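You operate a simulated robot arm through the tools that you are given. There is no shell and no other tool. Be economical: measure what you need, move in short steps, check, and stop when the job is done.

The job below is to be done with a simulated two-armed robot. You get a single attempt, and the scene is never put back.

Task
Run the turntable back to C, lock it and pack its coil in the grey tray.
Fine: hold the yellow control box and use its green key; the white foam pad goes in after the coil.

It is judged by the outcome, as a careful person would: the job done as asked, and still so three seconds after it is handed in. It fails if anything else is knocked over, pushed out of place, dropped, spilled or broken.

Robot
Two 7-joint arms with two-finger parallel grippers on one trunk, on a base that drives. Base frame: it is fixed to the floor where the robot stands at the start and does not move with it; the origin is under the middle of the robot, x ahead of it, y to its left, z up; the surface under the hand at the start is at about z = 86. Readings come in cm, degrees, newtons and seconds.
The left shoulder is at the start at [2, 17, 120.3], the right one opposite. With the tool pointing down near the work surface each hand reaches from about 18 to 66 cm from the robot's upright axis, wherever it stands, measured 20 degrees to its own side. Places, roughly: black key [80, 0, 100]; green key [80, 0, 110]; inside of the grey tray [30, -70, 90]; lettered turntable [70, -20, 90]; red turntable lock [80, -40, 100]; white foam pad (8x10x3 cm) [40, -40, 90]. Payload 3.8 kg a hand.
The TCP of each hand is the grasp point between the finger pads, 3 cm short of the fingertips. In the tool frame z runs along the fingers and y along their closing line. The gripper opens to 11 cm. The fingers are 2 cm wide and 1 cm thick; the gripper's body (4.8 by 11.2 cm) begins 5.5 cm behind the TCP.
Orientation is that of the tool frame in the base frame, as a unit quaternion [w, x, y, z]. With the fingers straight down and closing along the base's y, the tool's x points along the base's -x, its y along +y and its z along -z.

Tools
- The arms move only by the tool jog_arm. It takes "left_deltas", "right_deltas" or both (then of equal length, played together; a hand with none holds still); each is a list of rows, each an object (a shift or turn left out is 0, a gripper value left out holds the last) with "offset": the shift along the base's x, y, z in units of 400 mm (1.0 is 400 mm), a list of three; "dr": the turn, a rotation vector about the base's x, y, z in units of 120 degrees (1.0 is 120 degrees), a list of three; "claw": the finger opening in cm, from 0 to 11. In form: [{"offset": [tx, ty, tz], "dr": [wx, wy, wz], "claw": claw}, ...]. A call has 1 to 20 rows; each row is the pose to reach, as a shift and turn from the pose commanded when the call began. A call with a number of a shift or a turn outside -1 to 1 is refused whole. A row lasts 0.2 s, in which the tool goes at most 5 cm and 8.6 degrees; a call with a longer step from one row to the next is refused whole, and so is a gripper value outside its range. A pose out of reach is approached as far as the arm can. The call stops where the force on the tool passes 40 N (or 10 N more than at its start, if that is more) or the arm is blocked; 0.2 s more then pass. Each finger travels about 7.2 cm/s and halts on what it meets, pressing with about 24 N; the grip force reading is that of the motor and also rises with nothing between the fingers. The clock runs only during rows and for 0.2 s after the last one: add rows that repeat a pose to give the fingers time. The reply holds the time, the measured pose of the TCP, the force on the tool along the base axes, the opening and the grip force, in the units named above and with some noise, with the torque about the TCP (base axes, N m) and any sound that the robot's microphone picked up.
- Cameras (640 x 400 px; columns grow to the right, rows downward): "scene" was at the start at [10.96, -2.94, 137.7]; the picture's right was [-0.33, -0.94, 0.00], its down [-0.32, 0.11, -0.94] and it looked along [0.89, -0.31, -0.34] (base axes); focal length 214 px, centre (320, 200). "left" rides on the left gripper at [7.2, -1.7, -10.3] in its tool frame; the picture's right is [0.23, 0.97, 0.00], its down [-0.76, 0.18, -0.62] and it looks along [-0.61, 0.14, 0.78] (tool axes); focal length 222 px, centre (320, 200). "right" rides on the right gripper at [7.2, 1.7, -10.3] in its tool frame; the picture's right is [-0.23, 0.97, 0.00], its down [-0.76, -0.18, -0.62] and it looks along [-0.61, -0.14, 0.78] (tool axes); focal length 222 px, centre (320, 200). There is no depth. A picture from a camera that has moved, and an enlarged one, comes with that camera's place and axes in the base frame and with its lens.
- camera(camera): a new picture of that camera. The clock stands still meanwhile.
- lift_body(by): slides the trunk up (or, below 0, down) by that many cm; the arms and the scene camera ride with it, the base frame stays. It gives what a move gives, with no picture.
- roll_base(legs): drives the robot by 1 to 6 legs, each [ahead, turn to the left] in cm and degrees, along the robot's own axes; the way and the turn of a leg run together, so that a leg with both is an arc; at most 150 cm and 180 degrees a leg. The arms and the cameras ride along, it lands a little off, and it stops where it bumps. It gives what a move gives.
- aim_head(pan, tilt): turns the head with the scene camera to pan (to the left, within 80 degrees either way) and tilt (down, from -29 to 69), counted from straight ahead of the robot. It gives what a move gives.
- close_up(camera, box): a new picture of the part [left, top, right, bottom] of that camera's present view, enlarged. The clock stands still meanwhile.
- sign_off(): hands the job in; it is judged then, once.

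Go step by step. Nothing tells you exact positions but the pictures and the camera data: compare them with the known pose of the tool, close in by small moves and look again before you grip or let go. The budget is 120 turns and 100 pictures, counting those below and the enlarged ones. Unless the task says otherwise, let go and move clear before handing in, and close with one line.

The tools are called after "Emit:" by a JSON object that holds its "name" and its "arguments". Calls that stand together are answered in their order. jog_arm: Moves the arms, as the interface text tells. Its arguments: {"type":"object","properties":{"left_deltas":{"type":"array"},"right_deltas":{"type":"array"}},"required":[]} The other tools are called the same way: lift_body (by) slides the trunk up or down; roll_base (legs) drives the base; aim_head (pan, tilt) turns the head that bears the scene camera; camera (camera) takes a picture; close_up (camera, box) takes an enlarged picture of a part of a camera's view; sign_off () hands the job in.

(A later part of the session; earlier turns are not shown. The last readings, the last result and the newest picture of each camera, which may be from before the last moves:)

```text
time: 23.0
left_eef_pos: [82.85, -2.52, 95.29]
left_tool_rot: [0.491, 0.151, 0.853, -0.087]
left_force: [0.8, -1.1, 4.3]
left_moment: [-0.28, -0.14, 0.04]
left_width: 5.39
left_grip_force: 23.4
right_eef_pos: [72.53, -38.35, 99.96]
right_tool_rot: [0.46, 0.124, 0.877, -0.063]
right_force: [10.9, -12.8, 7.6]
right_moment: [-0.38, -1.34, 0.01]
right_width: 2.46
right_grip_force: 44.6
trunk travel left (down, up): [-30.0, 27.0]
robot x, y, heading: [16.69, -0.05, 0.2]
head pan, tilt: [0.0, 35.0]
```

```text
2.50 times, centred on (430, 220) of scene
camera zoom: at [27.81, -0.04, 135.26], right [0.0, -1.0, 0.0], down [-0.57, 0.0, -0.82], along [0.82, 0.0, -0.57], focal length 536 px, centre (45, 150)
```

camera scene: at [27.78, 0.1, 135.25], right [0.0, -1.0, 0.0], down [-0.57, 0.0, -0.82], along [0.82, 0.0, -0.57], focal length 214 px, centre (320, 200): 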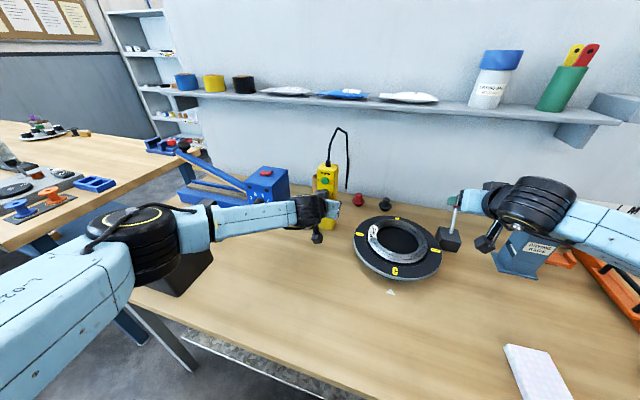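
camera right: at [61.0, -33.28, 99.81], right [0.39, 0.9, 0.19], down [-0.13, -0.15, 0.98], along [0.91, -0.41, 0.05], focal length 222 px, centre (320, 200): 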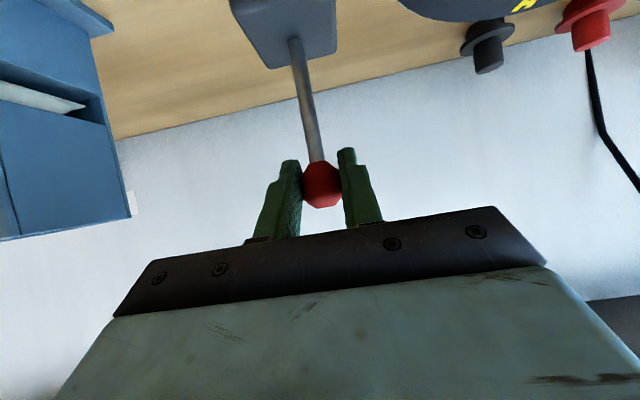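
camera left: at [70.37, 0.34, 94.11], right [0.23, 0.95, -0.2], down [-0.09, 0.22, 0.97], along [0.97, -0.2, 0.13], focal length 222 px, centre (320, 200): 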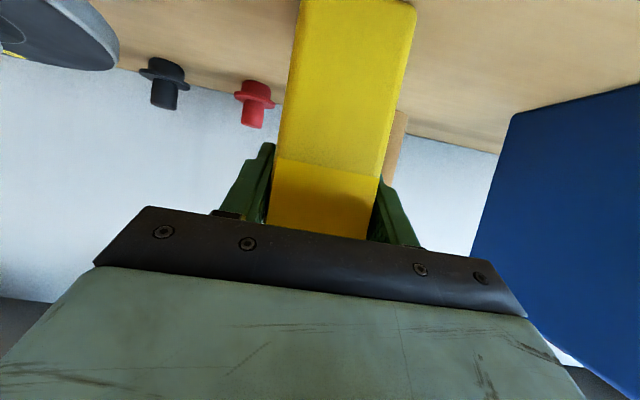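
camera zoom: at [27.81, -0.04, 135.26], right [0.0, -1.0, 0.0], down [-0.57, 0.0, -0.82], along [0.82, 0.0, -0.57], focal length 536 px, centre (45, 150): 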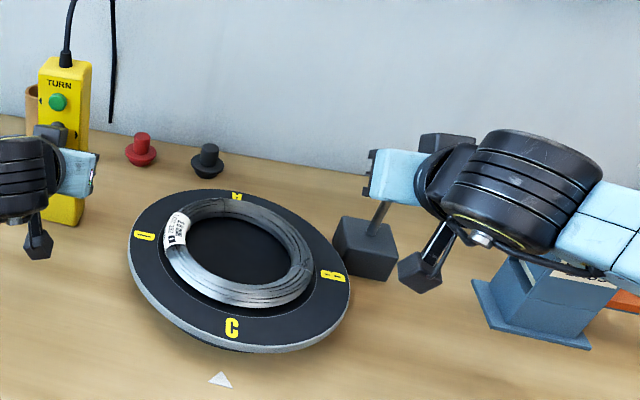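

The lever is past upright and following. I'll complete the throw.

Emit:
{"name": "jog_arm", "arguments": {"right_deltas": [{"offset": [-0.025, 0.0, -0.006]}, {"offset": [-0.05, 0.0, -0.014]}, {"offset": [-0.07, 0.002, -0.022]}]}}

Emit:
{"name": "close_up", "arguments": {"camera": "scene", "box": [340, 140, 520, 300]}}

```text
time: 23.8
left_eef_pos: [82.71, -2.03, 95.16]
left_tool_rot: [0.493, 0.15, 0.853, -0.087]
left_force: [-3.6, -1.3, 6.5]
left_moment: [0.13, 0.3, 0.14]
left_width: 5.41
left_grip_force: 24.0
right_eef_pos: [69.69, -37.42, 99.14]
right_tool_rot: [0.459, 0.121, 0.878, -0.059]
right_force: [18.4, 15.0, 7.5]
right_moment: [-0.29, -1.37, 0.35]
right_width: 2.47
right_grip_force: 45.4
trunk travel left (down, up): [-30.0, 27.0]
robot x, y, heading: [16.74, 0.05, -0.1]
head pan, tilt: [0.0, 35.0]
```

```text
2.50 times, centred on (430, 220) of scene
camera zoom: at [27.81, 0.37, 135.25], right [0.0, -1.0, 0.0], down [-0.57, 0.0, -0.82], along [0.82, 0.0, -0.57], focal length 536 px, centre (45, 150)
```

zoom: 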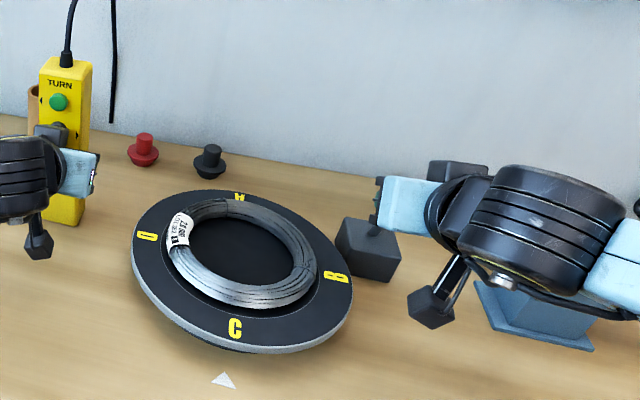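

Emit:
{"name": "jog_arm", "arguments": {"right_deltas": [{"offset": [-0.01, 0.01, -0.003]}, {"offset": [-0.02, 0.014, -0.008]}, {"offset": [-0.028, 0.016, -0.012]}]}}

Emit:
{"name": "camera", "arguments": {"camera": "right"}}

```text
time: 24.6
left_eef_pos: [82.85, -2.2, 95.31]
left_tool_rot: [0.493, 0.15, 0.853, -0.088]
left_force: [-3.3, -0.6, 7.4]
left_moment: [0.22, 0.29, 0.07]
left_width: 5.41
left_grip_force: 23.7
right_eef_pos: [68.69, -37.16, 98.5]
right_tool_rot: [0.459, 0.121, 0.878, -0.061]
right_force: [18.5, 16.8, 6.3]
right_moment: [-0.36, -1.27, 0.42]
right_width: 2.49
right_grip_force: 45.0
trunk travel left (down, up): [-30.0, 27.0]
robot x, y, heading: [16.57, 0.11, 0.2]
head pan, tilt: [0.0, 35.0]
```

```text
60 pictures are left
camera right: at [57.01, -32.13, 98.38], right [0.39, 0.9, 0.19], down [-0.12, -0.15, 0.98], along [0.91, -0.4, 0.05], focal length 222 px, centre (320, 200)
```

right: 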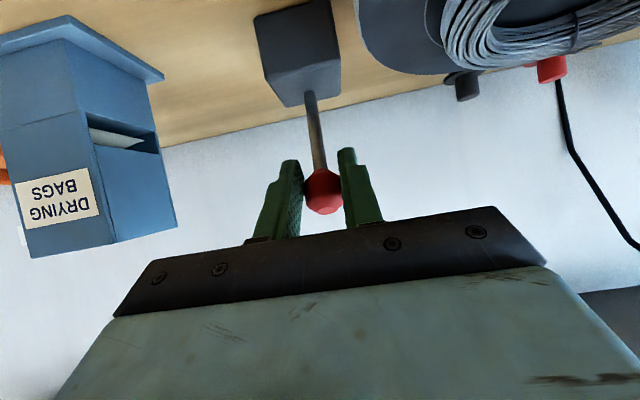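

The lever keeps moving without a stop or click, so I continue along its arc in small steps.

Emit:
{"name": "jog_arm", "arguments": {"right_deltas": [{"offset": [-0.012, 0.005, -0.013]}, {"offset": [-0.024, 0.01, -0.027]}, {"offset": [-0.036, 0.014, -0.042]}]}}

Emit:
{"name": "close_up", "arguments": {"camera": "scene", "box": [340, 140, 520, 300]}}

```text
time: 25.1
left_eef_pos: [82.87, -2.29, 95.29]
left_tool_rot: [0.493, 0.15, 0.853, -0.087]
left_force: [-0.9, 0.6, -0.3]
left_moment: [0.16, 0.07, 0.05]
left_width: 5.38
left_grip_force: 23.5
right_eef_pos: [68.44, -37.15, 98.33]
right_tool_rot: [0.466, 0.122, 0.874, -0.059]
right_force: [7.4, 3.0, 3.3]
right_moment: [0.41, 0.73, 0.39]
right_width: 2.51
right_grip_force: 45.0
trunk travel left (down, up): [-30.0, 27.0]
robot x, y, heading: [16.98, -0.07, 0.0]
head pan, tilt: [0.0, 35.0]
stopped in row 2 (right hand): the force on the tool passed its limit at 42 N (the readings are from after the stop); the commanded pose is now the measured one
```

```text
2.50 times, centred on (430, 220) of scene
camera zoom: at [27.87, 0.12, 135.22], right [0.0, -1.0, 0.0], down [-0.57, 0.0, -0.82], along [0.82, 0.0, -0.57], focal length 536 px, centre (45, 150)
```

zoom: 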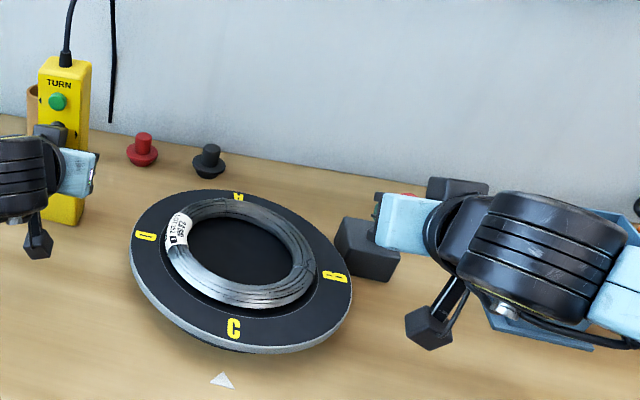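

It met a hard stop; the lever should be fully thrown. I'll open, back off and look.

Emit:
{"name": "jog_arm", "arguments": {"right_deltas": [{"claw": 4}, {"claw": 6}, {"claw": 6}, {"offset": [-0.06, 0.017, 0.044]}, {"offset": [-0.12, 0.034, 0.088]}, {"offset": [-0.17, 0.03, 0.16]}, {"offset": [-0.2, 0.0, 0.24]}, {"offset": [-0.24, -0.05, 0.32]}]}}

Emit:
{"name": "camera", "arguments": {"camera": "scene"}}

Emit:
{"name": "close_up", "arguments": {"camera": "scene", "box": [340, 160, 500, 300]}}

```text
time: 26.9
left_eef_pos: [82.84, -2.33, 95.34]
left_tool_rot: [0.493, 0.15, 0.853, -0.087]
left_force: [-0.4, 0.0, -0.5]
left_moment: [0.02, -0.06, -0.04]
left_width: 5.38
left_grip_force: 24.6
right_eef_pos: [58.61, -39.12, 111.26]
right_tool_rot: [0.465, 0.123, 0.875, -0.061]
right_force: [0.7, 0.4, 0.0]
right_moment: [-0.02, 0.01, 0.01]
right_width: 6.01
right_grip_force: 0.1
trunk travel left (down, up): [-30.0, 27.0]
robot x, y, heading: [16.59, -0.07, 0.2]
head pan, tilt: [0.0, 35.0]
```

```text
58 pictures are left
camera scene: at [27.73, 0.11, 135.26], right [0.0, -1.0, 0.0], down [-0.57, 0.0, -0.82], along [0.82, 0.0, -0.57], focal length 214 px, centre (320, 200)
```

scene: 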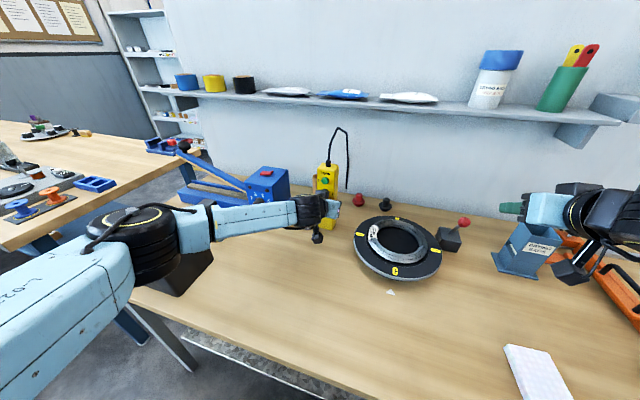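

```text
2.86 times, centred on (420, 230) of scene
camera zoom: at [27.73, 0.11, 135.26], right [0.0, -1.0, 0.0], down [-0.57, 0.0, -0.82], along [0.82, 0.0, -0.57], focal length 613 px, centre (34, 114)
```

zoom: 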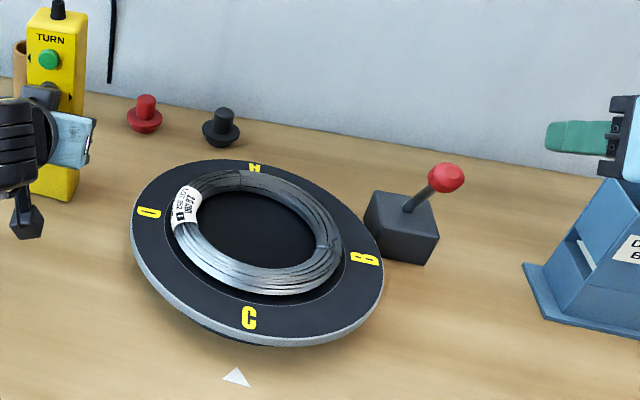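

The lever now leans the other way, over to its stop, and C stays at the pointer. Next I release the yellow box with the left hand and back out straight.

Emit:
{"name": "jog_arm", "arguments": {"left_deltas": [{"claw": 7}, {"claw": 9}, {"claw": 11}, {"claw": 11}, {"offset": [-0.04, 0.0145, 0.025]}, {"offset": [-0.08, 0.029, 0.05]}, {"offset": [-0.14, 0.051, 0.086]}, {"offset": [-0.21, 0.0764, 0.129]}, {"offset": [-0.28, 0.1, 0.17]}, {"offset": [-0.35, 0.13, 0.23]}, {"offset": [-0.42, 0.17, 0.3]}]}}

Emit:
{"name": "camera", "arguments": {"camera": "scene"}}

```text
time: 29.3
left_eef_pos: [66.0, 4.67, 107.28]
left_tool_rot: [0.492, 0.15, 0.853, -0.087]
left_force: [0.1, -0.8, -0.2]
left_moment: [0.03, -0.01, 0.06]
left_width: 10.99
left_grip_force: 0.2
right_eef_pos: [58.67, -39.1, 111.21]
right_tool_rot: [0.465, 0.123, 0.875, -0.061]
right_force: [-1.2, 0.0, -0.2]
right_moment: [0.01, 0.0, -0.03]
right_width: 6.0
right_grip_force: 0.0
trunk travel left (down, up): [-30.0, 27.0]
robot x, y, heading: [16.64, 0.04, -0.3]
head pan, tilt: [0.0, 35.0]
```

```text
56 pictures are left
camera scene: at [27.74, 0.14, 135.26], right [0.0, -1.0, 0.0], down [-0.57, 0.0, -0.82], along [0.82, 0.0, -0.57], focal length 214 px, centre (320, 200)
```

scene: 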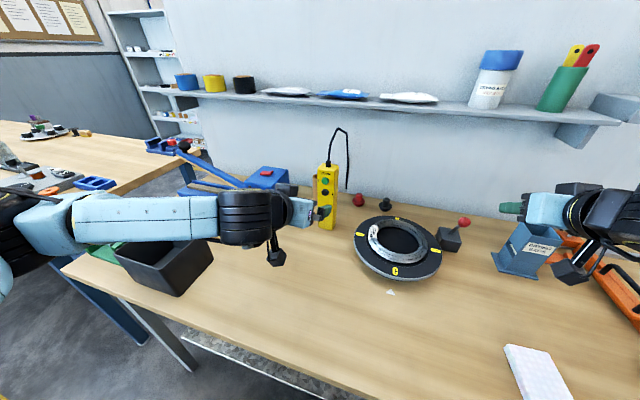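

Box left standing. Now I lift the left hand clear and bring the right hand, pointing down and turned 45°, above the near-right rim of the coil to look.

Emit:
{"name": "jog_arm", "arguments": {"left_deltas": [{"offset": [-0.056, 0.016, 0.056]}, {"offset": [-0.1125, 0.0325, 0.1125]}, {"offset": [-0.169, 0.049, 0.169]}, {"offset": [-0.225, 0.065, 0.225]}, {"offset": [-0.281, 0.081, 0.281]}, {"offset": [-0.3375, 0.0975, 0.3375]}, {"offset": [-0.394, 0.114, 0.394]}, {"offset": [-0.45, 0.13, 0.45]}], "right_deltas": [{"offset": [0.023, 0.041, 0.02], "dr": [0.0294, 0.0498, -0.0278]}, {"offset": [0.046, 0.082, 0.04], "dr": [0.0588, 0.0997, -0.0556]}, {"offset": [0.069, 0.123, 0.06], "dr": [0.0881, 0.1495, -0.0834]}, {"offset": [0.0925, 0.164, 0.07], "dr": [0.1175, 0.1993, -0.1113]}, {"offset": [0.116, 0.205, 0.07], "dr": [0.1469, 0.2491, -0.1391]}, {"offset": [0.139, 0.246, 0.07], "dr": [0.1763, 0.299, -0.1669]}, {"offset": [0.162, 0.287, 0.07], "dr": [0.2056, 0.3488, -0.1947]}, {"offset": [0.185, 0.3275, 0.07], "dr": [0.235, 0.3986, -0.2225]}]}}

Emit:
{"name": "camera", "arguments": {"camera": "right"}}

Emit:
{"name": "camera", "arguments": {"camera": "scene"}}

```text
time: 31.1
left_eef_pos: [49.97, 8.44, 127.55]
left_tool_rot: [0.492, 0.15, 0.854, -0.086]
left_force: [-0.5, -0.1, 0.1]
left_moment: [-0.02, -0.02, 0.02]
left_width: 11.0
left_grip_force: 0.1
left hand out of reach, approached as far as the arm can: row 5, 6, 7, 8
right_eef_pos: [66.09, -26.18, 114.07]
right_tool_rot: [0.008, 0.386, 0.922, 0.0]
right_force: [-0.1, -0.1, 0.5]
right_moment: [-0.04, 0.01, 0.0]
right_width: 5.96
right_grip_force: 0.0
trunk travel left (down, up): [-30.0, 27.0]
robot x, y, heading: [16.82, -0.21, 0.2]
head pan, tilt: [0.0, 35.0]
```

```text
55 pictures are left
camera right: at [62.04, -19.76, 124.08], right [0.85, 0.52, 0.01], down [0.4, -0.66, 0.63], along [0.34, -0.54, -0.77], focal length 222 px, centre (320, 200)
```

right: 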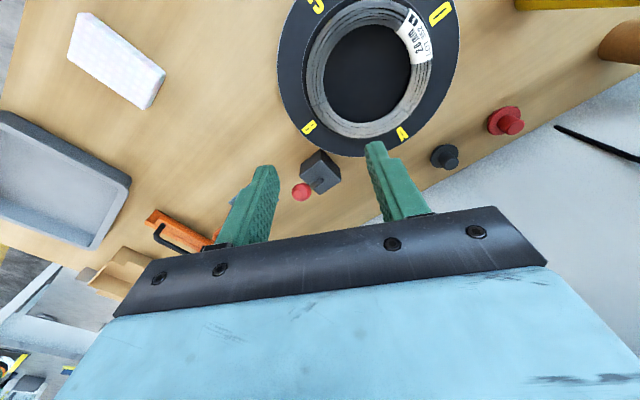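

```text
54 pictures are left
camera scene: at [27.77, 0.14, 135.25], right [0.0, -1.0, 0.0], down [-0.57, 0.0, -0.82], along [0.82, 0.0, -0.57], focal length 214 px, centre (320, 200)
```

scene: 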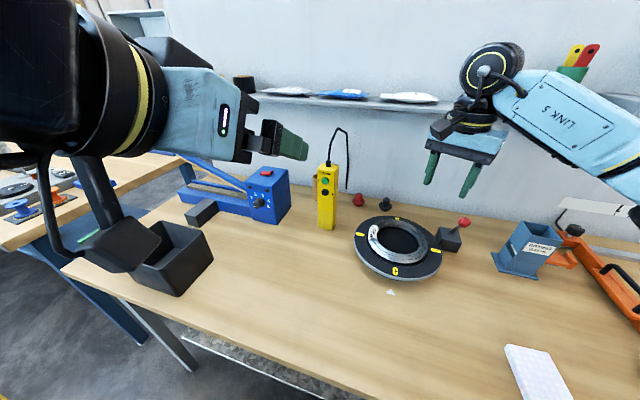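

Emit:
{"name": "close_up", "arguments": {"camera": "right", "box": [260, 0, 480, 160]}}

Emit:
{"name": "close_up", "arguments": {"camera": "scene", "box": [345, 200, 455, 290]}}

```text
2.50 times, centred on (370, 80) of right
camera zoom: at [62.04, -19.76, 124.08], right [0.85, 0.52, 0.01], down [0.4, -0.66, 0.63], along [0.34, -0.54, -0.77], focal length 555 px, centre (195, 500)
```

zoom: 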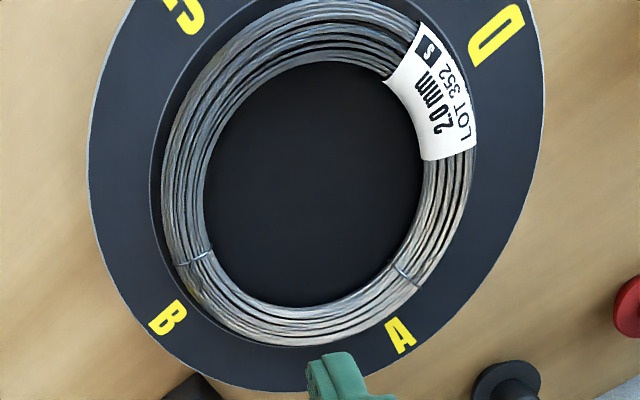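

```text
4.44 times, centred on (400, 245) of scene
camera zoom: at [27.77, 0.14, 135.25], right [0.0, -1.0, 0.0], down [-0.57, 0.0, -0.82], along [0.82, 0.0, -0.57], focal length 953 px, centre (-36, 0)
```

zoom: 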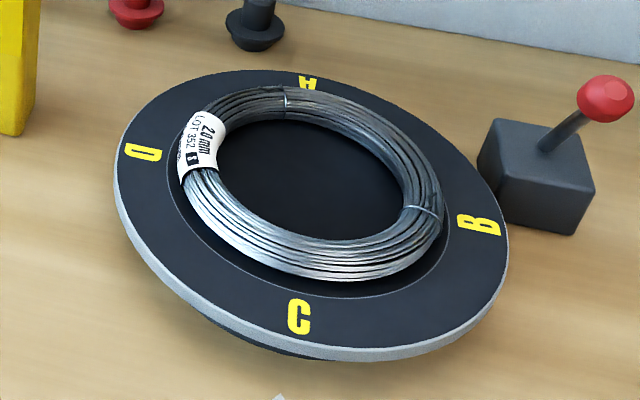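

Coil centre ≈[70.1,-21.4], ring radius 5.2–7.3 cm, top z≈93.5, disc face z≈90.4. Descending astride the ring at its near-right side.

Emit:
{"name": "jog_arm", "arguments": {"right_deltas": [{"offset": [-0.006, 0.005, -0.11]}, {"offset": [-0.0125, 0.01, -0.22]}, {"offset": [-0.0125, 0.01, -0.33]}, {"offset": [-0.0125, 0.01, -0.4]}, {"offset": [-0.0125, 0.01, -0.43]}]}}

Emit:
{"name": "camera", "arguments": {"camera": "right"}}

Emit:
{"name": "close_up", "arguments": {"camera": "scene", "box": [345, 170, 485, 290]}}

```text
time: 32.3
left_eef_pos: [50.1, 8.29, 127.6]
left_tool_rot: [0.493, 0.15, 0.853, -0.087]
left_force: [0.4, 1.2, 0.3]
left_moment: [0.02, 0.02, -0.02]
left_width: 11.02
left_grip_force: 0.1
right_eef_pos: [65.57, -25.84, 96.67]
right_tool_rot: [0.01, 0.385, 0.923, 0.0]
right_force: [0.1, -0.3, -0.1]
right_moment: [0.03, 0.01, -0.01]
right_width: 6.0
right_grip_force: 0.1
trunk travel left (down, up): [-30.0, 27.0]
robot x, y, heading: [16.89, -0.19, -0.3]
head pan, tilt: [0.0, 35.0]
```

```text
51 pictures are left
camera right: at [61.54, -19.41, 106.79], right [0.85, 0.52, 0.01], down [0.4, -0.66, 0.63], along [0.34, -0.54, -0.77], focal length 222 px, centre (320, 200)
```

right: 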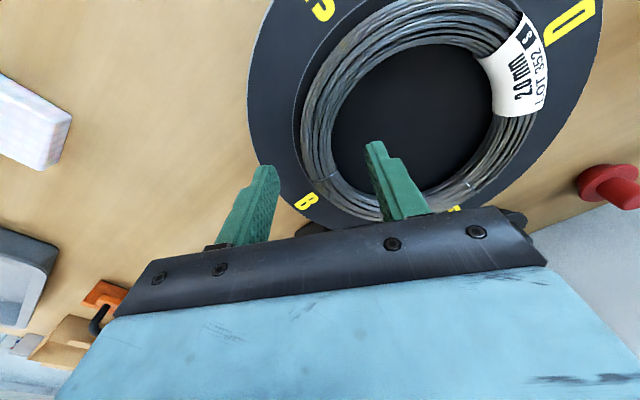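

```text
3.33 times, centred on (415, 230) of scene
camera zoom: at [27.8, 0.1, 135.25], right [0.0, -1.0, 0.0], down [-0.57, 0.0, -0.82], along [0.82, 0.0, -0.57], focal length 715 px, centre (3, 100)
```

zoom: 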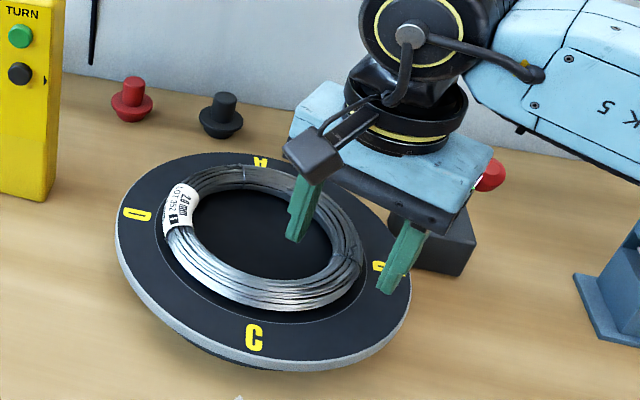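

Fingers straddle the ring properly. Down the last bit and close.

Emit:
{"name": "jog_arm", "arguments": {"right_deltas": [{"offset": [0, 0, -0.03]}, {"offset": [0, 0, -0.065]}, {"offset": [0, 0, -0.065]}]}}

Emit:
{"name": "jog_arm", "arguments": {"right_deltas": [{"claw": 4}, {"claw": 3}, {"claw": 2}, {"claw": 1}, {"claw": 1}]}}

Emit:
{"name": "close_up", "arguments": {"camera": "scene", "box": [345, 170, 485, 290]}}

```text
time: 33.1
left_eef_pos: [50.02, 8.41, 127.63]
left_tool_rot: [0.492, 0.151, 0.853, -0.088]
left_force: [0.7, 0.4, 0.3]
left_moment: [0.0, 0.0, 0.01]
left_width: 11.0
left_grip_force: 0.1
right_eef_pos: [65.54, -25.84, 94.08]
right_tool_rot: [0.009, 0.385, 0.923, 0.0]
right_force: [-0.1, 0.2, 0.2]
right_moment: [0.0, -0.01, -0.01]
right_width: 6.03
right_grip_force: 0.1
trunk travel left (down, up): [-30.0, 27.0]
robot x, y, heading: [16.81, 0.12, 0.1]
head pan, tilt: [0.0, 35.0]
```

```text
time: 34.3
left_eef_pos: [50.08, 8.36, 127.43]
left_tool_rot: [0.491, 0.151, 0.853, -0.087]
left_force: [-1.1, 0.4, -0.8]
left_moment: [-0.01, 0.0, 0.0]
left_width: 10.99
left_grip_force: 0.1
right_eef_pos: [65.69, -25.86, 94.1]
right_tool_rot: [0.009, 0.385, 0.923, 0.0]
right_force: [1.9, -2.7, -0.1]
right_moment: [-0.38, -0.05, -0.33]
right_width: 2.5
right_grip_force: 23.9
trunk travel left (down, up): [-30.0, 27.0]
robot x, y, heading: [16.64, 0.02, -0.2]
head pan, tilt: [0.0, 35.0]
```

```text
3.33 times, centred on (415, 230) of scene
camera zoom: at [27.82, 0.06, 135.25], right [0.0, -1.0, 0.0], down [-0.57, 0.0, -0.82], along [0.82, 0.0, -0.57], focal length 715 px, centre (3, 100)
```

zoom: 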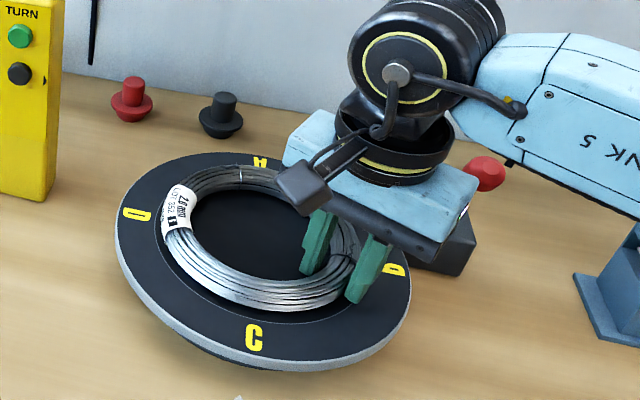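

Gripped (2.5 cm). Lifting slowly.

Emit:
{"name": "jog_arm", "arguments": {"right_deltas": [{"offset": [0, 0, 0.02]}, {"offset": [0, 0, 0.05]}, {"offset": [0, 0, 0.08]}, {"offset": [0, 0, 0.12]}, {"offset": [0, 0, 0.12]}]}}

Emit:
{"name": "close_up", "arguments": {"camera": "scene", "box": [345, 150, 485, 290]}}

```text
time: 35.5
left_eef_pos: [49.94, 8.23, 127.59]
left_tool_rot: [0.492, 0.151, 0.853, -0.087]
left_force: [0.4, -0.8, -0.1]
left_moment: [0.0, 0.0, -0.01]
left_width: 11.0
left_grip_force: 0.0
right_eef_pos: [65.64, -25.7, 98.96]
right_tool_rot: [0.009, 0.384, 0.923, -0.001]
right_force: [0.8, -0.3, -4.7]
right_moment: [-0.27, 0.26, 0.01]
right_width: 2.42
right_grip_force: 23.9
trunk travel left (down, up): [-30.0, 27.0]
robot x, y, heading: [17.26, -0.11, 0.0]
head pan, tilt: [0.0, 35.0]
```

```text
2.86 times, centred on (415, 220) of scene
camera zoom: at [27.85, 0.08, 135.24], right [0.0, -1.0, 0.0], down [-0.57, 0.0, -0.82], along [0.82, 0.0, -0.57], focal length 613 px, centre (49, 143)
```

zoom: 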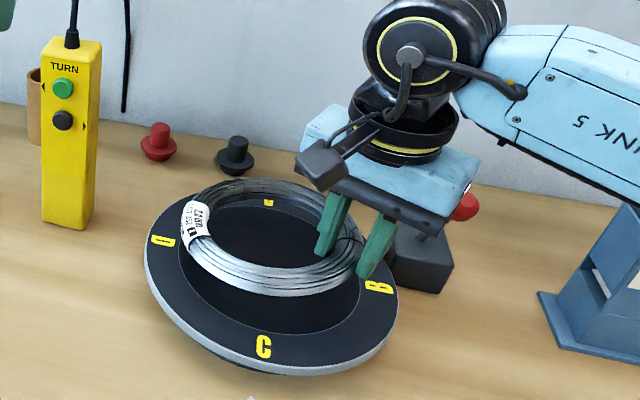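

The coil hangs level, about 0.5 kg. I raise it and bring it closer to me before driving.

Emit:
{"name": "jog_arm", "arguments": {"right_deltas": [{"offset": [0, 0, 0.08]}, {"offset": [0, 0, 0.16]}, {"offset": [-0.03, -0.01, 0.24]}, {"offset": [-0.08, -0.02, 0.31]}, {"offset": [-0.13, -0.03, 0.37]}, {"offset": [-0.18, -0.04, 0.42]}, {"offset": [-0.23, -0.05, 0.46]}, {"offset": [-0.265, -0.0575, 0.475]}]}}

Emit:
{"name": "aim_head", "arguments": {"pan": -60, "tilt": 35}}

Emit:
{"name": "camera", "arguments": {"camera": "scene"}}

```text
time: 37.3
left_eef_pos: [50.02, 8.41, 127.55]
left_tool_rot: [0.493, 0.15, 0.853, -0.087]
left_force: [0.5, -0.5, -0.2]
left_moment: [-0.01, -0.01, -0.01]
left_width: 11.02
left_grip_force: 0.1
right_eef_pos: [54.93, -28.02, 117.88]
right_tool_rot: [0.009, 0.384, 0.923, 0.0]
right_force: [0.7, 0.3, 0.2]
right_moment: [0.01, -0.02, 0.01]
right_width: 1.02
right_grip_force: 0.1
trunk travel left (down, up): [-30.0, 27.0]
robot x, y, heading: [16.8, 0.09, 0.0]
head pan, tilt: [0.0, 35.0]
```

```text
time: 38.6
left_eef_pos: [50.04, 8.32, 127.55]
left_tool_rot: [0.493, 0.15, 0.853, -0.087]
left_force: [-0.5, 0.5, -0.1]
left_moment: [0.01, -0.02, 0.03]
left_width: 11.01
left_grip_force: 0.1
right_eef_pos: [55.04, -27.98, 117.87]
right_tool_rot: [0.008, 0.385, 0.923, 0.0]
right_force: [0.0, 0.1, 0.6]
right_moment: [-0.01, -0.01, -0.03]
right_width: 1.01
right_grip_force: 0.1
trunk travel left (down, up): [-30.0, 27.0]
robot x, y, heading: [16.48, 0.09, -0.0]
head pan, tilt: [-60.0, 35.0]
```

```text
47 pictures are left
camera scene: at [23.4, -7.52, 135.25], right [-0.87, -0.5, 0.0], down [-0.29, 0.5, -0.82], along [0.41, -0.71, -0.57], focal length 214 px, centre (320, 200)
```

scene: 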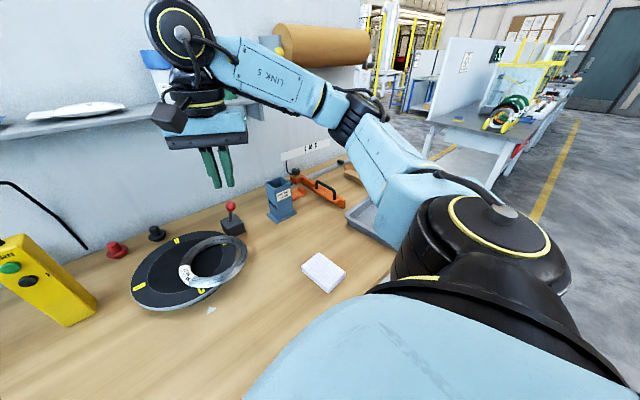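

The coil slipped from the fingers and is lying on the turntable again, off-centre. I'll look closely before regrasping.

Emit:
{"name": "close_up", "arguments": {"camera": "scene", "box": [110, 190, 270, 330]}}

Emit:
{"name": "camera", "arguments": {"camera": "right"}}

```text
2.86 times, centred on (190, 260) of scene
camera zoom: at [23.4, -7.52, 135.25], right [-0.87, -0.5, 0.0], down [-0.29, 0.5, -0.82], along [0.41, -0.71, -0.57], focal length 613 px, centre (691, 29)
```

zoom: 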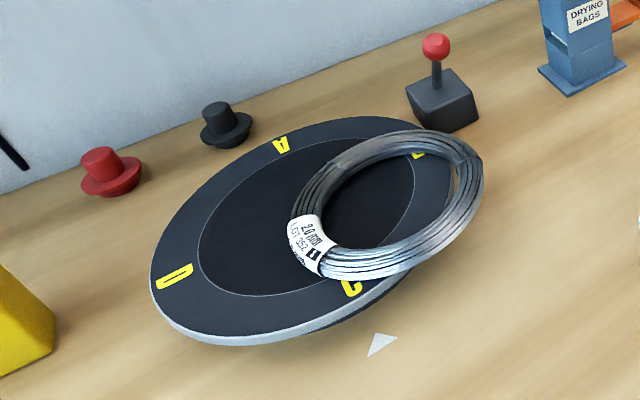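

```text
45 pictures are left
camera right: at [51.01, -21.67, 127.93], right [0.85, 0.52, 0.01], down [0.4, -0.66, 0.63], along [0.34, -0.54, -0.77], focal length 222 px, centre (320, 200)
```

right: 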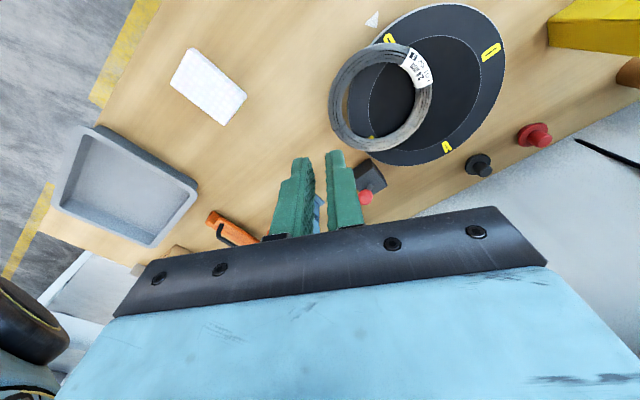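

The coil lies flat, centre ≈[64.3,-24.9], partly overhanging the disc. I had gripped only its upper half; I'll draw it ~2 cm further out, so both fingers can go down deep around it. First the hand goes above the overhanging side.

Emit:
{"name": "jog_arm", "arguments": {"right_deltas": [{"offset": [0.024, 0, -0.1], "dr": [0, 0, -0.033], "claw": 3}, {"offset": [0.048, 0, -0.2], "dr": [0, 0, -0.066], "claw": 6}, {"offset": [0.072, 0, -0.3], "dr": [0, 0, -0.1]}, {"offset": [0.094, 0, -0.4], "dr": [0, 0, -0.133]}, {"offset": [0.094, 0, -0.4], "dr": [0, 0, -0.133]}]}}

Emit:
{"name": "camera", "arguments": {"camera": "right"}}

Emit:
{"name": "close_up", "arguments": {"camera": "scene", "box": [110, 170, 270, 330]}}

```text
time: 39.8
left_eef_pos: [49.89, 8.27, 127.54]
left_tool_rot: [0.492, 0.151, 0.853, -0.087]
left_force: [0.0, 0.4, -1.1]
left_moment: [0.02, 0.0, 0.06]
left_width: 10.99
left_grip_force: 0.0
right_eef_pos: [58.79, -28.19, 101.93]
right_tool_rot: [0.009, 0.509, 0.861, -0.002]
right_force: [-0.1, 0.3, 0.4]
right_moment: [0.01, -0.04, 0.01]
right_width: 6.01
right_grip_force: 0.1
trunk travel left (down, up): [-30.0, 27.0]
robot x, y, heading: [16.8, -0.01, -0.0]
head pan, tilt: [-60.0, 35.0]
```

```text
44 pictures are left
camera right: at [56.65, -20.96, 111.94], right [0.96, 0.27, 0.01], down [0.2, -0.75, 0.63], along [0.18, -0.61, -0.77], focal length 222 px, centre (320, 200)
```

right: 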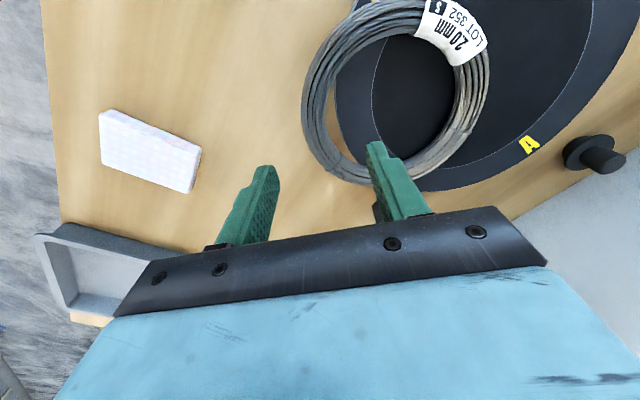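

```text
2.50 times, centred on (190, 250) of scene
camera zoom: at [23.37, -7.51, 135.25], right [-0.87, -0.5, 0.0], down [-0.29, 0.5, -0.82], along [0.41, -0.71, -0.57], focal length 536 px, centre (645, 75)
```

zoom: 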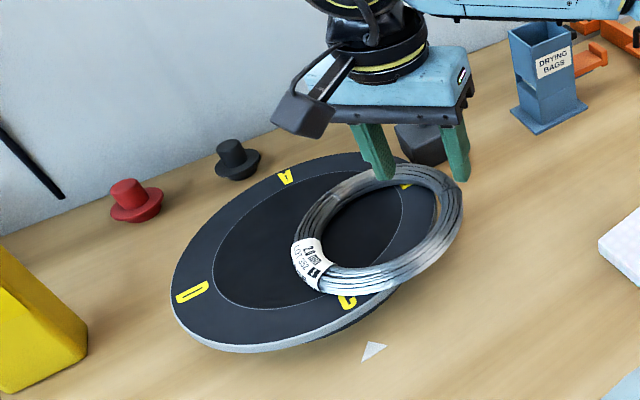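

Emit:
{"name": "jog_arm", "arguments": {"right_deltas": [{"offset": [0, 0, -0.08]}, {"offset": [0, 0, -0.15]}, {"offset": [0, 0, -0.19]}, {"offset": [0, 0, -0.205]}, {"offset": [0, 0, -0.205], "claw": 4}, {"offset": [0, 0, -0.205], "claw": 3}, {"offset": [0, 0, -0.205], "claw": 2}, {"offset": [0, 0, -0.205], "claw": 2}]}}

Emit:
{"name": "jog_arm", "arguments": {"right_deltas": [{"offset": [-0.01, -0.0055, 0]}, {"offset": [-0.02, -0.011, 0]}, {"offset": [-0.03, -0.017, 0]}, {"offset": [-0.04, -0.0225, 0]}, {"offset": [-0.05, -0.028, 0]}, {"offset": [-0.05, -0.028, 0]}]}}

Emit:
{"name": "camera", "arguments": {"camera": "right"}}

Emit:
{"name": "close_up", "arguments": {"camera": "scene", "box": [110, 170, 270, 330]}}

```text
time: 41.6
left_eef_pos: [50.06, 8.34, 127.53]
left_tool_rot: [0.492, 0.15, 0.853, -0.087]
left_force: [0.3, -0.1, 0.4]
left_moment: [-0.03, 0.02, 0.06]
left_width: 10.99
left_grip_force: 0.1
right_eef_pos: [58.9, -28.08, 93.67]
right_tool_rot: [0.008, 0.508, 0.861, -0.001]
right_force: [-1.0, -1.8, -0.3]
right_moment: [-0.11, 0.0, -0.27]
right_width: 2.42
right_grip_force: 23.9
trunk travel left (down, up): [-30.0, 27.0]
robot x, y, heading: [17.21, -0.11, 0.1]
head pan, tilt: [-60.0, 35.0]
```

```text
time: 43.0
left_eef_pos: [50.04, 8.33, 127.44]
left_tool_rot: [0.492, 0.15, 0.853, -0.086]
left_force: [0.2, 0.5, 0.2]
left_moment: [0.03, -0.01, -0.03]
left_width: 10.98
left_grip_force: 0.0
right_eef_pos: [56.68, -29.19, 93.7]
right_tool_rot: [0.009, 0.509, 0.861, -0.001]
right_force: [0.8, 0.4, 1.1]
right_moment: [-0.02, 0.08, 0.0]
right_width: 2.4
right_grip_force: 23.7
trunk travel left (down, up): [-30.0, 27.0]
robot x, y, heading: [16.78, -0.13, -0.1]
head pan, tilt: [-60.0, 35.0]
```

```text
42 pictures are left
camera right: at [54.59, -21.94, 103.77], right [0.96, 0.27, 0.01], down [0.2, -0.75, 0.63], along [0.18, -0.61, -0.77], focal length 222 px, centre (320, 200)
```

right: 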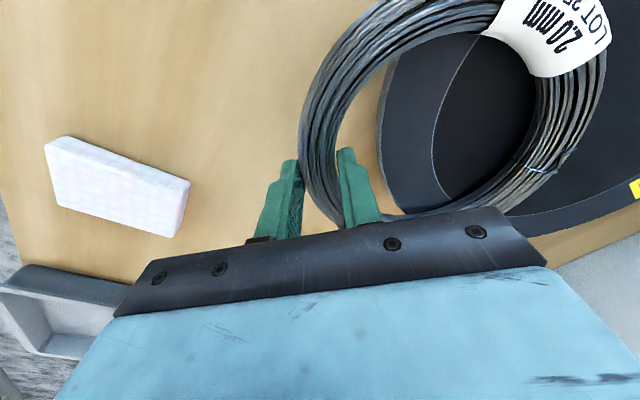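

```text
2.50 times, centred on (190, 250) of scene
camera zoom: at [23.42, -7.53, 135.25], right [-0.87, -0.5, 0.0], down [-0.29, 0.5, -0.82], along [0.41, -0.71, -0.57], focal length 536 px, centre (645, 75)
```

zoom: 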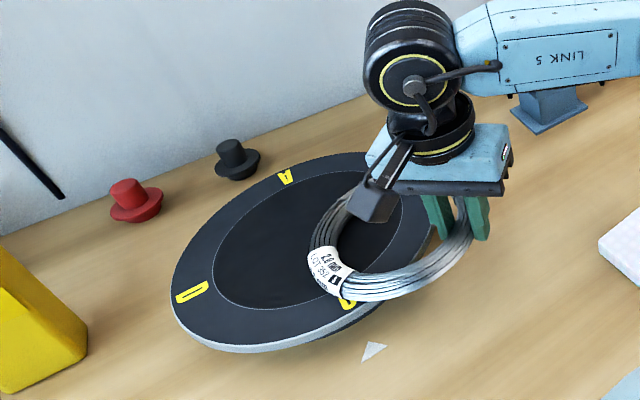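

The inner finger is now clear of the disc edge. I open a little, go 2.4 cm deeper and regrip.

Emit:
{"name": "jog_arm", "arguments": {"right_deltas": [{"claw": 3.4}, {"claw": 3.6}, {"offset": [0, 0, -0.02]}, {"offset": [0, 0, -0.04]}, {"offset": [0, 0, -0.06]}, {"offset": [0, 0, -0.06], "claw": 2.5}, {"offset": [0, 0, -0.06], "claw": 1.5}, {"offset": [0, 0, -0.06], "claw": 0.5}, {"offset": [0, 0, -0.06], "claw": 0.5}]}}

Emit:
{"name": "camera", "arguments": {"camera": "right"}}

Emit:
{"name": "close_up", "arguments": {"camera": "scene", "box": [150, 190, 270, 310]}}

```text
time: 45.0
left_eef_pos: [49.89, 8.28, 127.54]
left_tool_rot: [0.492, 0.15, 0.853, -0.086]
left_force: [1.2, -0.1, -0.3]
left_moment: [0.0, 0.0, -0.01]
left_width: 10.99
left_grip_force: 0.0
right_eef_pos: [56.73, -29.24, 91.31]
right_tool_rot: [0.009, 0.509, 0.861, -0.001]
right_force: [0.3, -1.6, 0.1]
right_moment: [-0.26, -0.03, -0.18]
right_width: 2.39
right_grip_force: 24.1
trunk travel left (down, up): [-30.0, 27.0]
robot x, y, heading: [16.77, 0.01, 0.2]
head pan, tilt: [-60.0, 35.0]
```

```text
40 pictures are left
camera right: at [54.59, -21.92, 101.37], right [0.96, 0.27, 0.01], down [0.2, -0.75, 0.63], along [0.18, -0.61, -0.77], focal length 222 px, centre (320, 200)
```

right: 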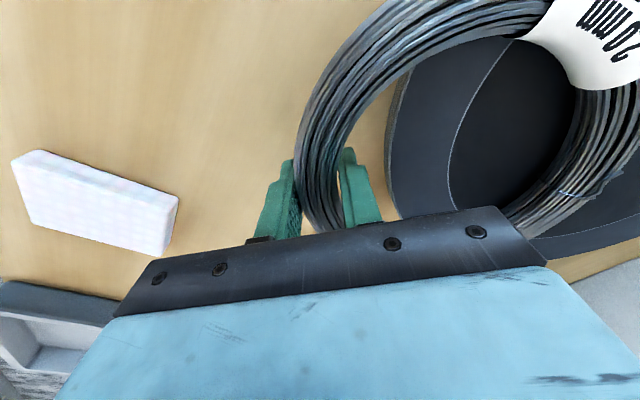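

```text
3.33 times, centred on (210, 250) of scene
camera zoom: at [23.4, -7.54, 135.25], right [-0.87, -0.5, 0.0], down [-0.29, 0.5, -0.82], along [0.41, -0.71, -0.57], focal length 715 px, centre (687, 33)
```

zoom: 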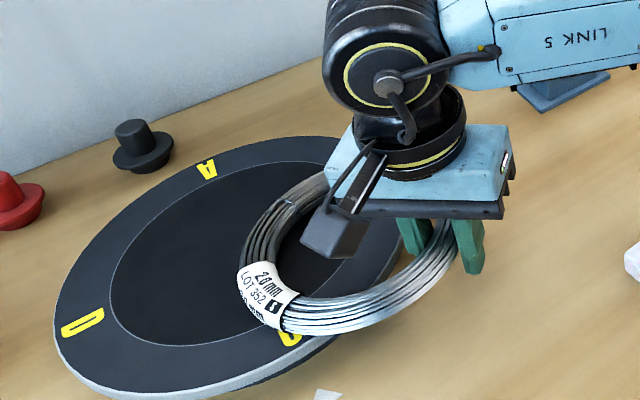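

Now a deep grip. Lifting gently.

Emit:
{"name": "jog_arm", "arguments": {"right_deltas": [{"offset": [0, 0, 0.006]}, {"offset": [0, 0, 0.016]}, {"offset": [0, 0, 0.03]}, {"offset": [0, 0, 0.05]}, {"offset": [0, 0, 0.07]}, {"offset": [0, 0, 0.09]}, {"offset": [0, 0, 0.11]}, {"offset": [0, 0, 0.13]}, {"offset": [0, 0, 0.145]}, {"offset": [0, 0, 0.15]}]}}

Emit:
{"name": "close_up", "arguments": {"camera": "scene", "box": [130, 150, 290, 310]}}

Emit:
{"name": "camera", "arguments": {"camera": "right"}}

```text
time: 47.2
left_eef_pos: [50.04, 8.35, 127.55]
left_tool_rot: [0.492, 0.15, 0.853, -0.087]
left_force: [-0.5, 0.5, 0.5]
left_moment: [-0.02, 0.02, 0.0]
left_width: 11.0
left_grip_force: 0.0
right_eef_pos: [56.8, -29.17, 97.33]
right_tool_rot: [0.008, 0.509, 0.861, -0.002]
right_force: [0.4, 0.4, -4.9]
right_moment: [-0.2, 0.3, -0.02]
right_width: 2.4
right_grip_force: 23.9
trunk travel left (down, up): [-30.0, 27.0]
robot x, y, heading: [16.93, -0.08, 0.1]
head pan, tilt: [-60.0, 35.0]
```

```text
2.50 times, centred on (210, 230) of scene
camera zoom: at [23.43, -7.54, 135.24], right [-0.87, -0.5, 0.0], down [-0.29, 0.5, -0.82], along [0.41, -0.71, -0.57], focal length 536 px, centre (595, 125)
```

zoom: 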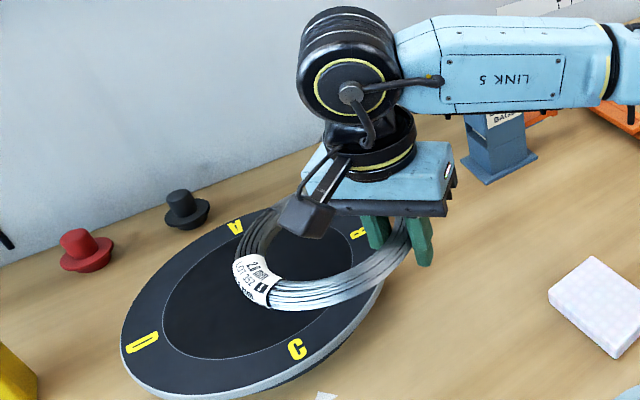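

```text
37 pictures are left
camera right: at [54.65, -21.93, 107.41], right [0.96, 0.27, 0.01], down [0.2, -0.75, 0.63], along [0.18, -0.61, -0.77], focal length 222 px, centre (320, 200)
```

right: 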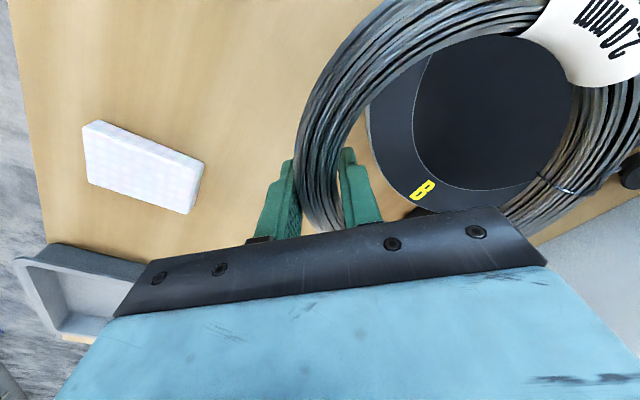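

Holding well. The right shoulder is actually near enough to reach the tray without driving, so I'll carry the coil across slowly, raising it as I go.

Emit:
{"name": "jog_arm", "arguments": {"right_deltas": [{"offset": [0, 0, 0.02]}, {"offset": [0, 0, 0.05]}, {"offset": [-0.03, -0.035, 0.085], "dr": [0, 0, -0.01]}, {"offset": [-0.07, -0.08, 0.12], "dr": [0, 0, -0.03]}, {"offset": [-0.115, -0.133, 0.16], "dr": [0, 0, -0.05]}, {"offset": [-0.16, -0.186, 0.2], "dr": [0, 0, -0.07]}, {"offset": [-0.205, -0.239, 0.24], "dr": [0, 0, -0.09]}, {"offset": [-0.25, -0.292, 0.275], "dr": [0, 0, -0.11]}, {"offset": [-0.29, -0.34, 0.3], "dr": [0, 0, -0.13]}, {"offset": [-0.32, -0.375, 0.31], "dr": [0, 0, -0.145]}, {"offset": [-0.335, -0.39, 0.315], "dr": [0, 0, -0.15]}]}}

Emit:
{"name": "camera", "arguments": {"camera": "right"}}

```text
time: 49.6
left_eef_pos: [50.12, 8.42, 127.5]
left_tool_rot: [0.492, 0.15, 0.853, -0.087]
left_force: [-0.3, -0.4, 0.2]
left_moment: [-0.01, 0.02, 0.02]
left_width: 11.01
left_grip_force: 0.0
right_eef_pos: [43.38, -44.8, 109.96]
right_tool_rot: [0.008, 0.637, 0.771, -0.002]
right_force: [0.0, 0.4, -5.7]
right_moment: [-0.04, 0.37, 0.02]
right_width: 2.38
right_grip_force: 24.1
trunk travel left (down, up): [-30.0, 27.0]
robot x, y, heading: [17.04, -0.15, -0.3]
head pan, tilt: [-60.0, 35.0]
```

```text
36 pictures are left
camera right: at [43.6, -37.25, 119.95], right [1.0, -0.04, 0.01], down [-0.04, -0.77, 0.63], along [-0.02, -0.63, -0.77], focal length 222 px, centre (320, 200)
```

right: 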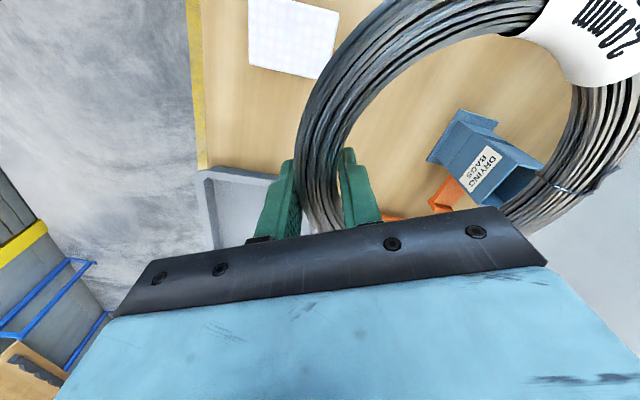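

Emit:
{"name": "jog_arm", "arguments": {"right_deltas": [{"offset": [-0.02, -0.024, 0], "dr": [0, 0, -0.01]}, {"offset": [-0.06, -0.071, 0], "dr": [0, 0, -0.028]}, {"offset": [-0.11, -0.13, 0], "dr": [0, 0, -0.052]}, {"offset": [-0.16, -0.19, 0], "dr": [0, 0, -0.076]}, {"offset": [-0.21, -0.249, 0], "dr": [0, 0, -0.1]}, {"offset": [-0.26, -0.308, 0], "dr": [0, 0, -0.124]}, {"offset": [-0.31, -0.367, 0], "dr": [0, 0, -0.148]}, {"offset": [-0.36, -0.427, 0], "dr": [0, 0, -0.172]}, {"offset": [-0.41, -0.486, 0], "dr": [0, 0, -0.196]}, {"offset": [-0.45, -0.533, 0], "dr": [0, 0, -0.215]}, {"offset": [-0.4725, -0.56, 0], "dr": [0, 0, -0.225]}]}}

Emit:
{"name": "aim_head", "arguments": {"pan": -78, "tilt": 40}}

Emit:
{"name": "camera", "arguments": {"camera": "scene"}}

Emit:
{"name": "camera", "arguments": {"camera": "right"}}

```text
time: 52.0
left_eef_pos: [49.97, 8.22, 127.52]
left_tool_rot: [0.493, 0.151, 0.852, -0.087]
left_force: [-0.9, 0.2, 0.4]
left_moment: [-0.02, 0.04, -0.03]
left_width: 10.99
left_grip_force: 0.1
right_eef_pos: [24.48, -67.22, 109.9]
right_tool_rot: [0.007, 0.8, 0.6, -0.005]
right_force: [-0.8, -0.6, -4.9]
right_moment: [0.1, 0.37, 0.02]
right_width: 2.41
right_grip_force: 24.2
trunk travel left (down, up): [-30.0, 27.0]
robot x, y, heading: [16.54, -0.24, 0.1]
head pan, tilt: [-60.0, 35.0]
```

```text
time: 52.9
left_eef_pos: [49.96, 8.29, 127.47]
left_tool_rot: [0.492, 0.151, 0.853, -0.086]
left_force: [0.0, -0.2, 0.0]
left_moment: [0.01, -0.02, -0.02]
left_width: 11.0
left_grip_force: 0.0
right_eef_pos: [24.51, -67.26, 109.99]
right_tool_rot: [0.008, 0.8, 0.6, -0.004]
right_force: [-0.3, -0.2, -5.8]
right_moment: [0.11, 0.36, -0.03]
right_width: 2.41
right_grip_force: 23.2
trunk travel left (down, up): [-30.0, 27.0]
robot x, y, heading: [16.81, 0.26, 0.1]
head pan, tilt: [-78.0, 40.0]
```

```text
35 pictures are left
camera scene: at [20.77, -8.27, 134.49], right [-0.98, -0.21, 0.0], down [-0.13, 0.63, -0.77], along [0.16, -0.75, -0.64], focal length 214 px, centre (320, 200)
```

scene: 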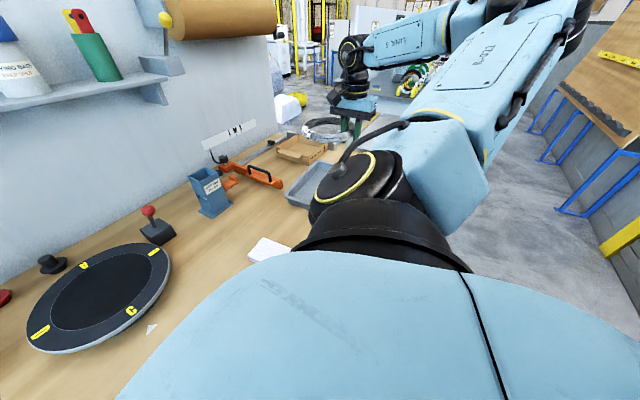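

```text
34 pictures are left
camera right: at [28.08, -60.55, 119.99], right [0.87, -0.49, 0.01], down [-0.38, -0.67, 0.63], along [-0.3, -0.56, -0.77], focal length 222 px, centre (320, 200)
```

right: 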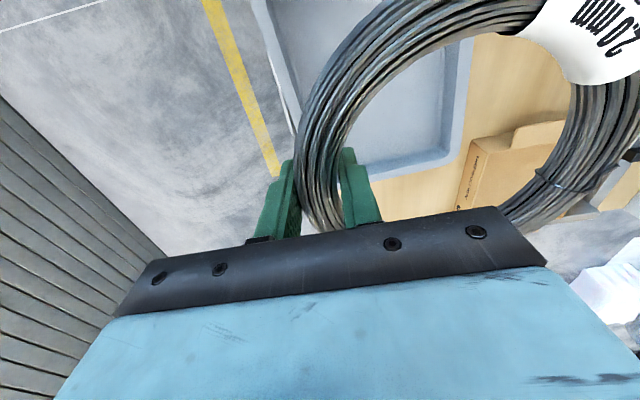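

The coil is over the tray, but the hand sits close to the near wall. I'll turn it 45° so the fingers come down toward a corner where there's more room.

Emit:
{"name": "jog_arm", "arguments": {"right_deltas": [{"offset": [0.001, -0.015, 0], "dr": [0, 0, 0.04]}, {"offset": [0.003, -0.035, 0], "dr": [0, 0, 0.095]}, {"offset": [0.004, -0.055, 0], "dr": [0, 0, 0.15]}, {"offset": [0.006, -0.075, 0], "dr": [0, 0, 0.205]}, {"offset": [0.008, -0.095, 0], "dr": [0, 0, 0.26]}, {"offset": [0.009, -0.12, 0], "dr": [0, 0, 0.32]}, {"offset": [0.01, -0.1375, 0], "dr": [0, 0, 0.375]}]}}

Emit:
{"name": "camera", "arguments": {"camera": "right"}}

Emit:
{"name": "close_up", "arguments": {"camera": "scene", "box": [250, 80, 410, 230]}}

```text
time: 54.5
left_eef_pos: [49.98, 8.1, 127.53]
left_tool_rot: [0.492, 0.151, 0.853, -0.087]
left_force: [0.2, -0.4, 0.2]
left_moment: [-0.01, -0.02, -0.02]
left_width: 10.97
left_grip_force: 0.0
right_eef_pos: [24.78, -72.58, 109.86]
right_tool_rot: [0.009, 0.508, 0.861, -0.001]
right_force: [-0.6, -0.3, -4.5]
right_moment: [-0.21, 0.34, -0.02]
right_width: 2.43
right_grip_force: 24.2
trunk travel left (down, up): [-30.0, 27.0]
robot x, y, heading: [16.74, -0.19, 0.0]
head pan, tilt: [-78.0, 40.0]
```

```text
33 pictures are left
camera right: at [22.71, -65.46, 120.01], right [0.96, 0.27, 0.01], down [0.2, -0.75, 0.63], along [0.18, -0.61, -0.77], focal length 222 px, centre (320, 200)
```

right: 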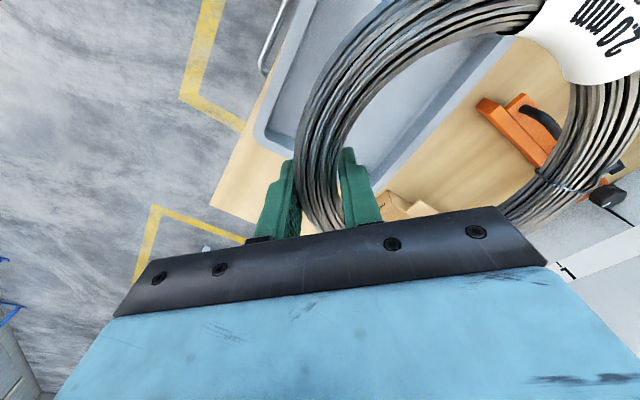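

```text
2.67 times, centred on (330, 155) of scene
camera zoom: at [20.77, -8.28, 134.49], right [-0.98, -0.21, 0.0], down [-0.13, 0.63, -0.77], along [0.16, -0.75, -0.64], focal length 572 px, centre (293, 320)
```

zoom: 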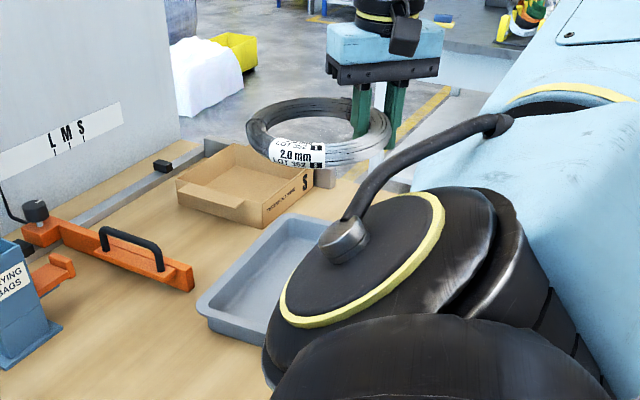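

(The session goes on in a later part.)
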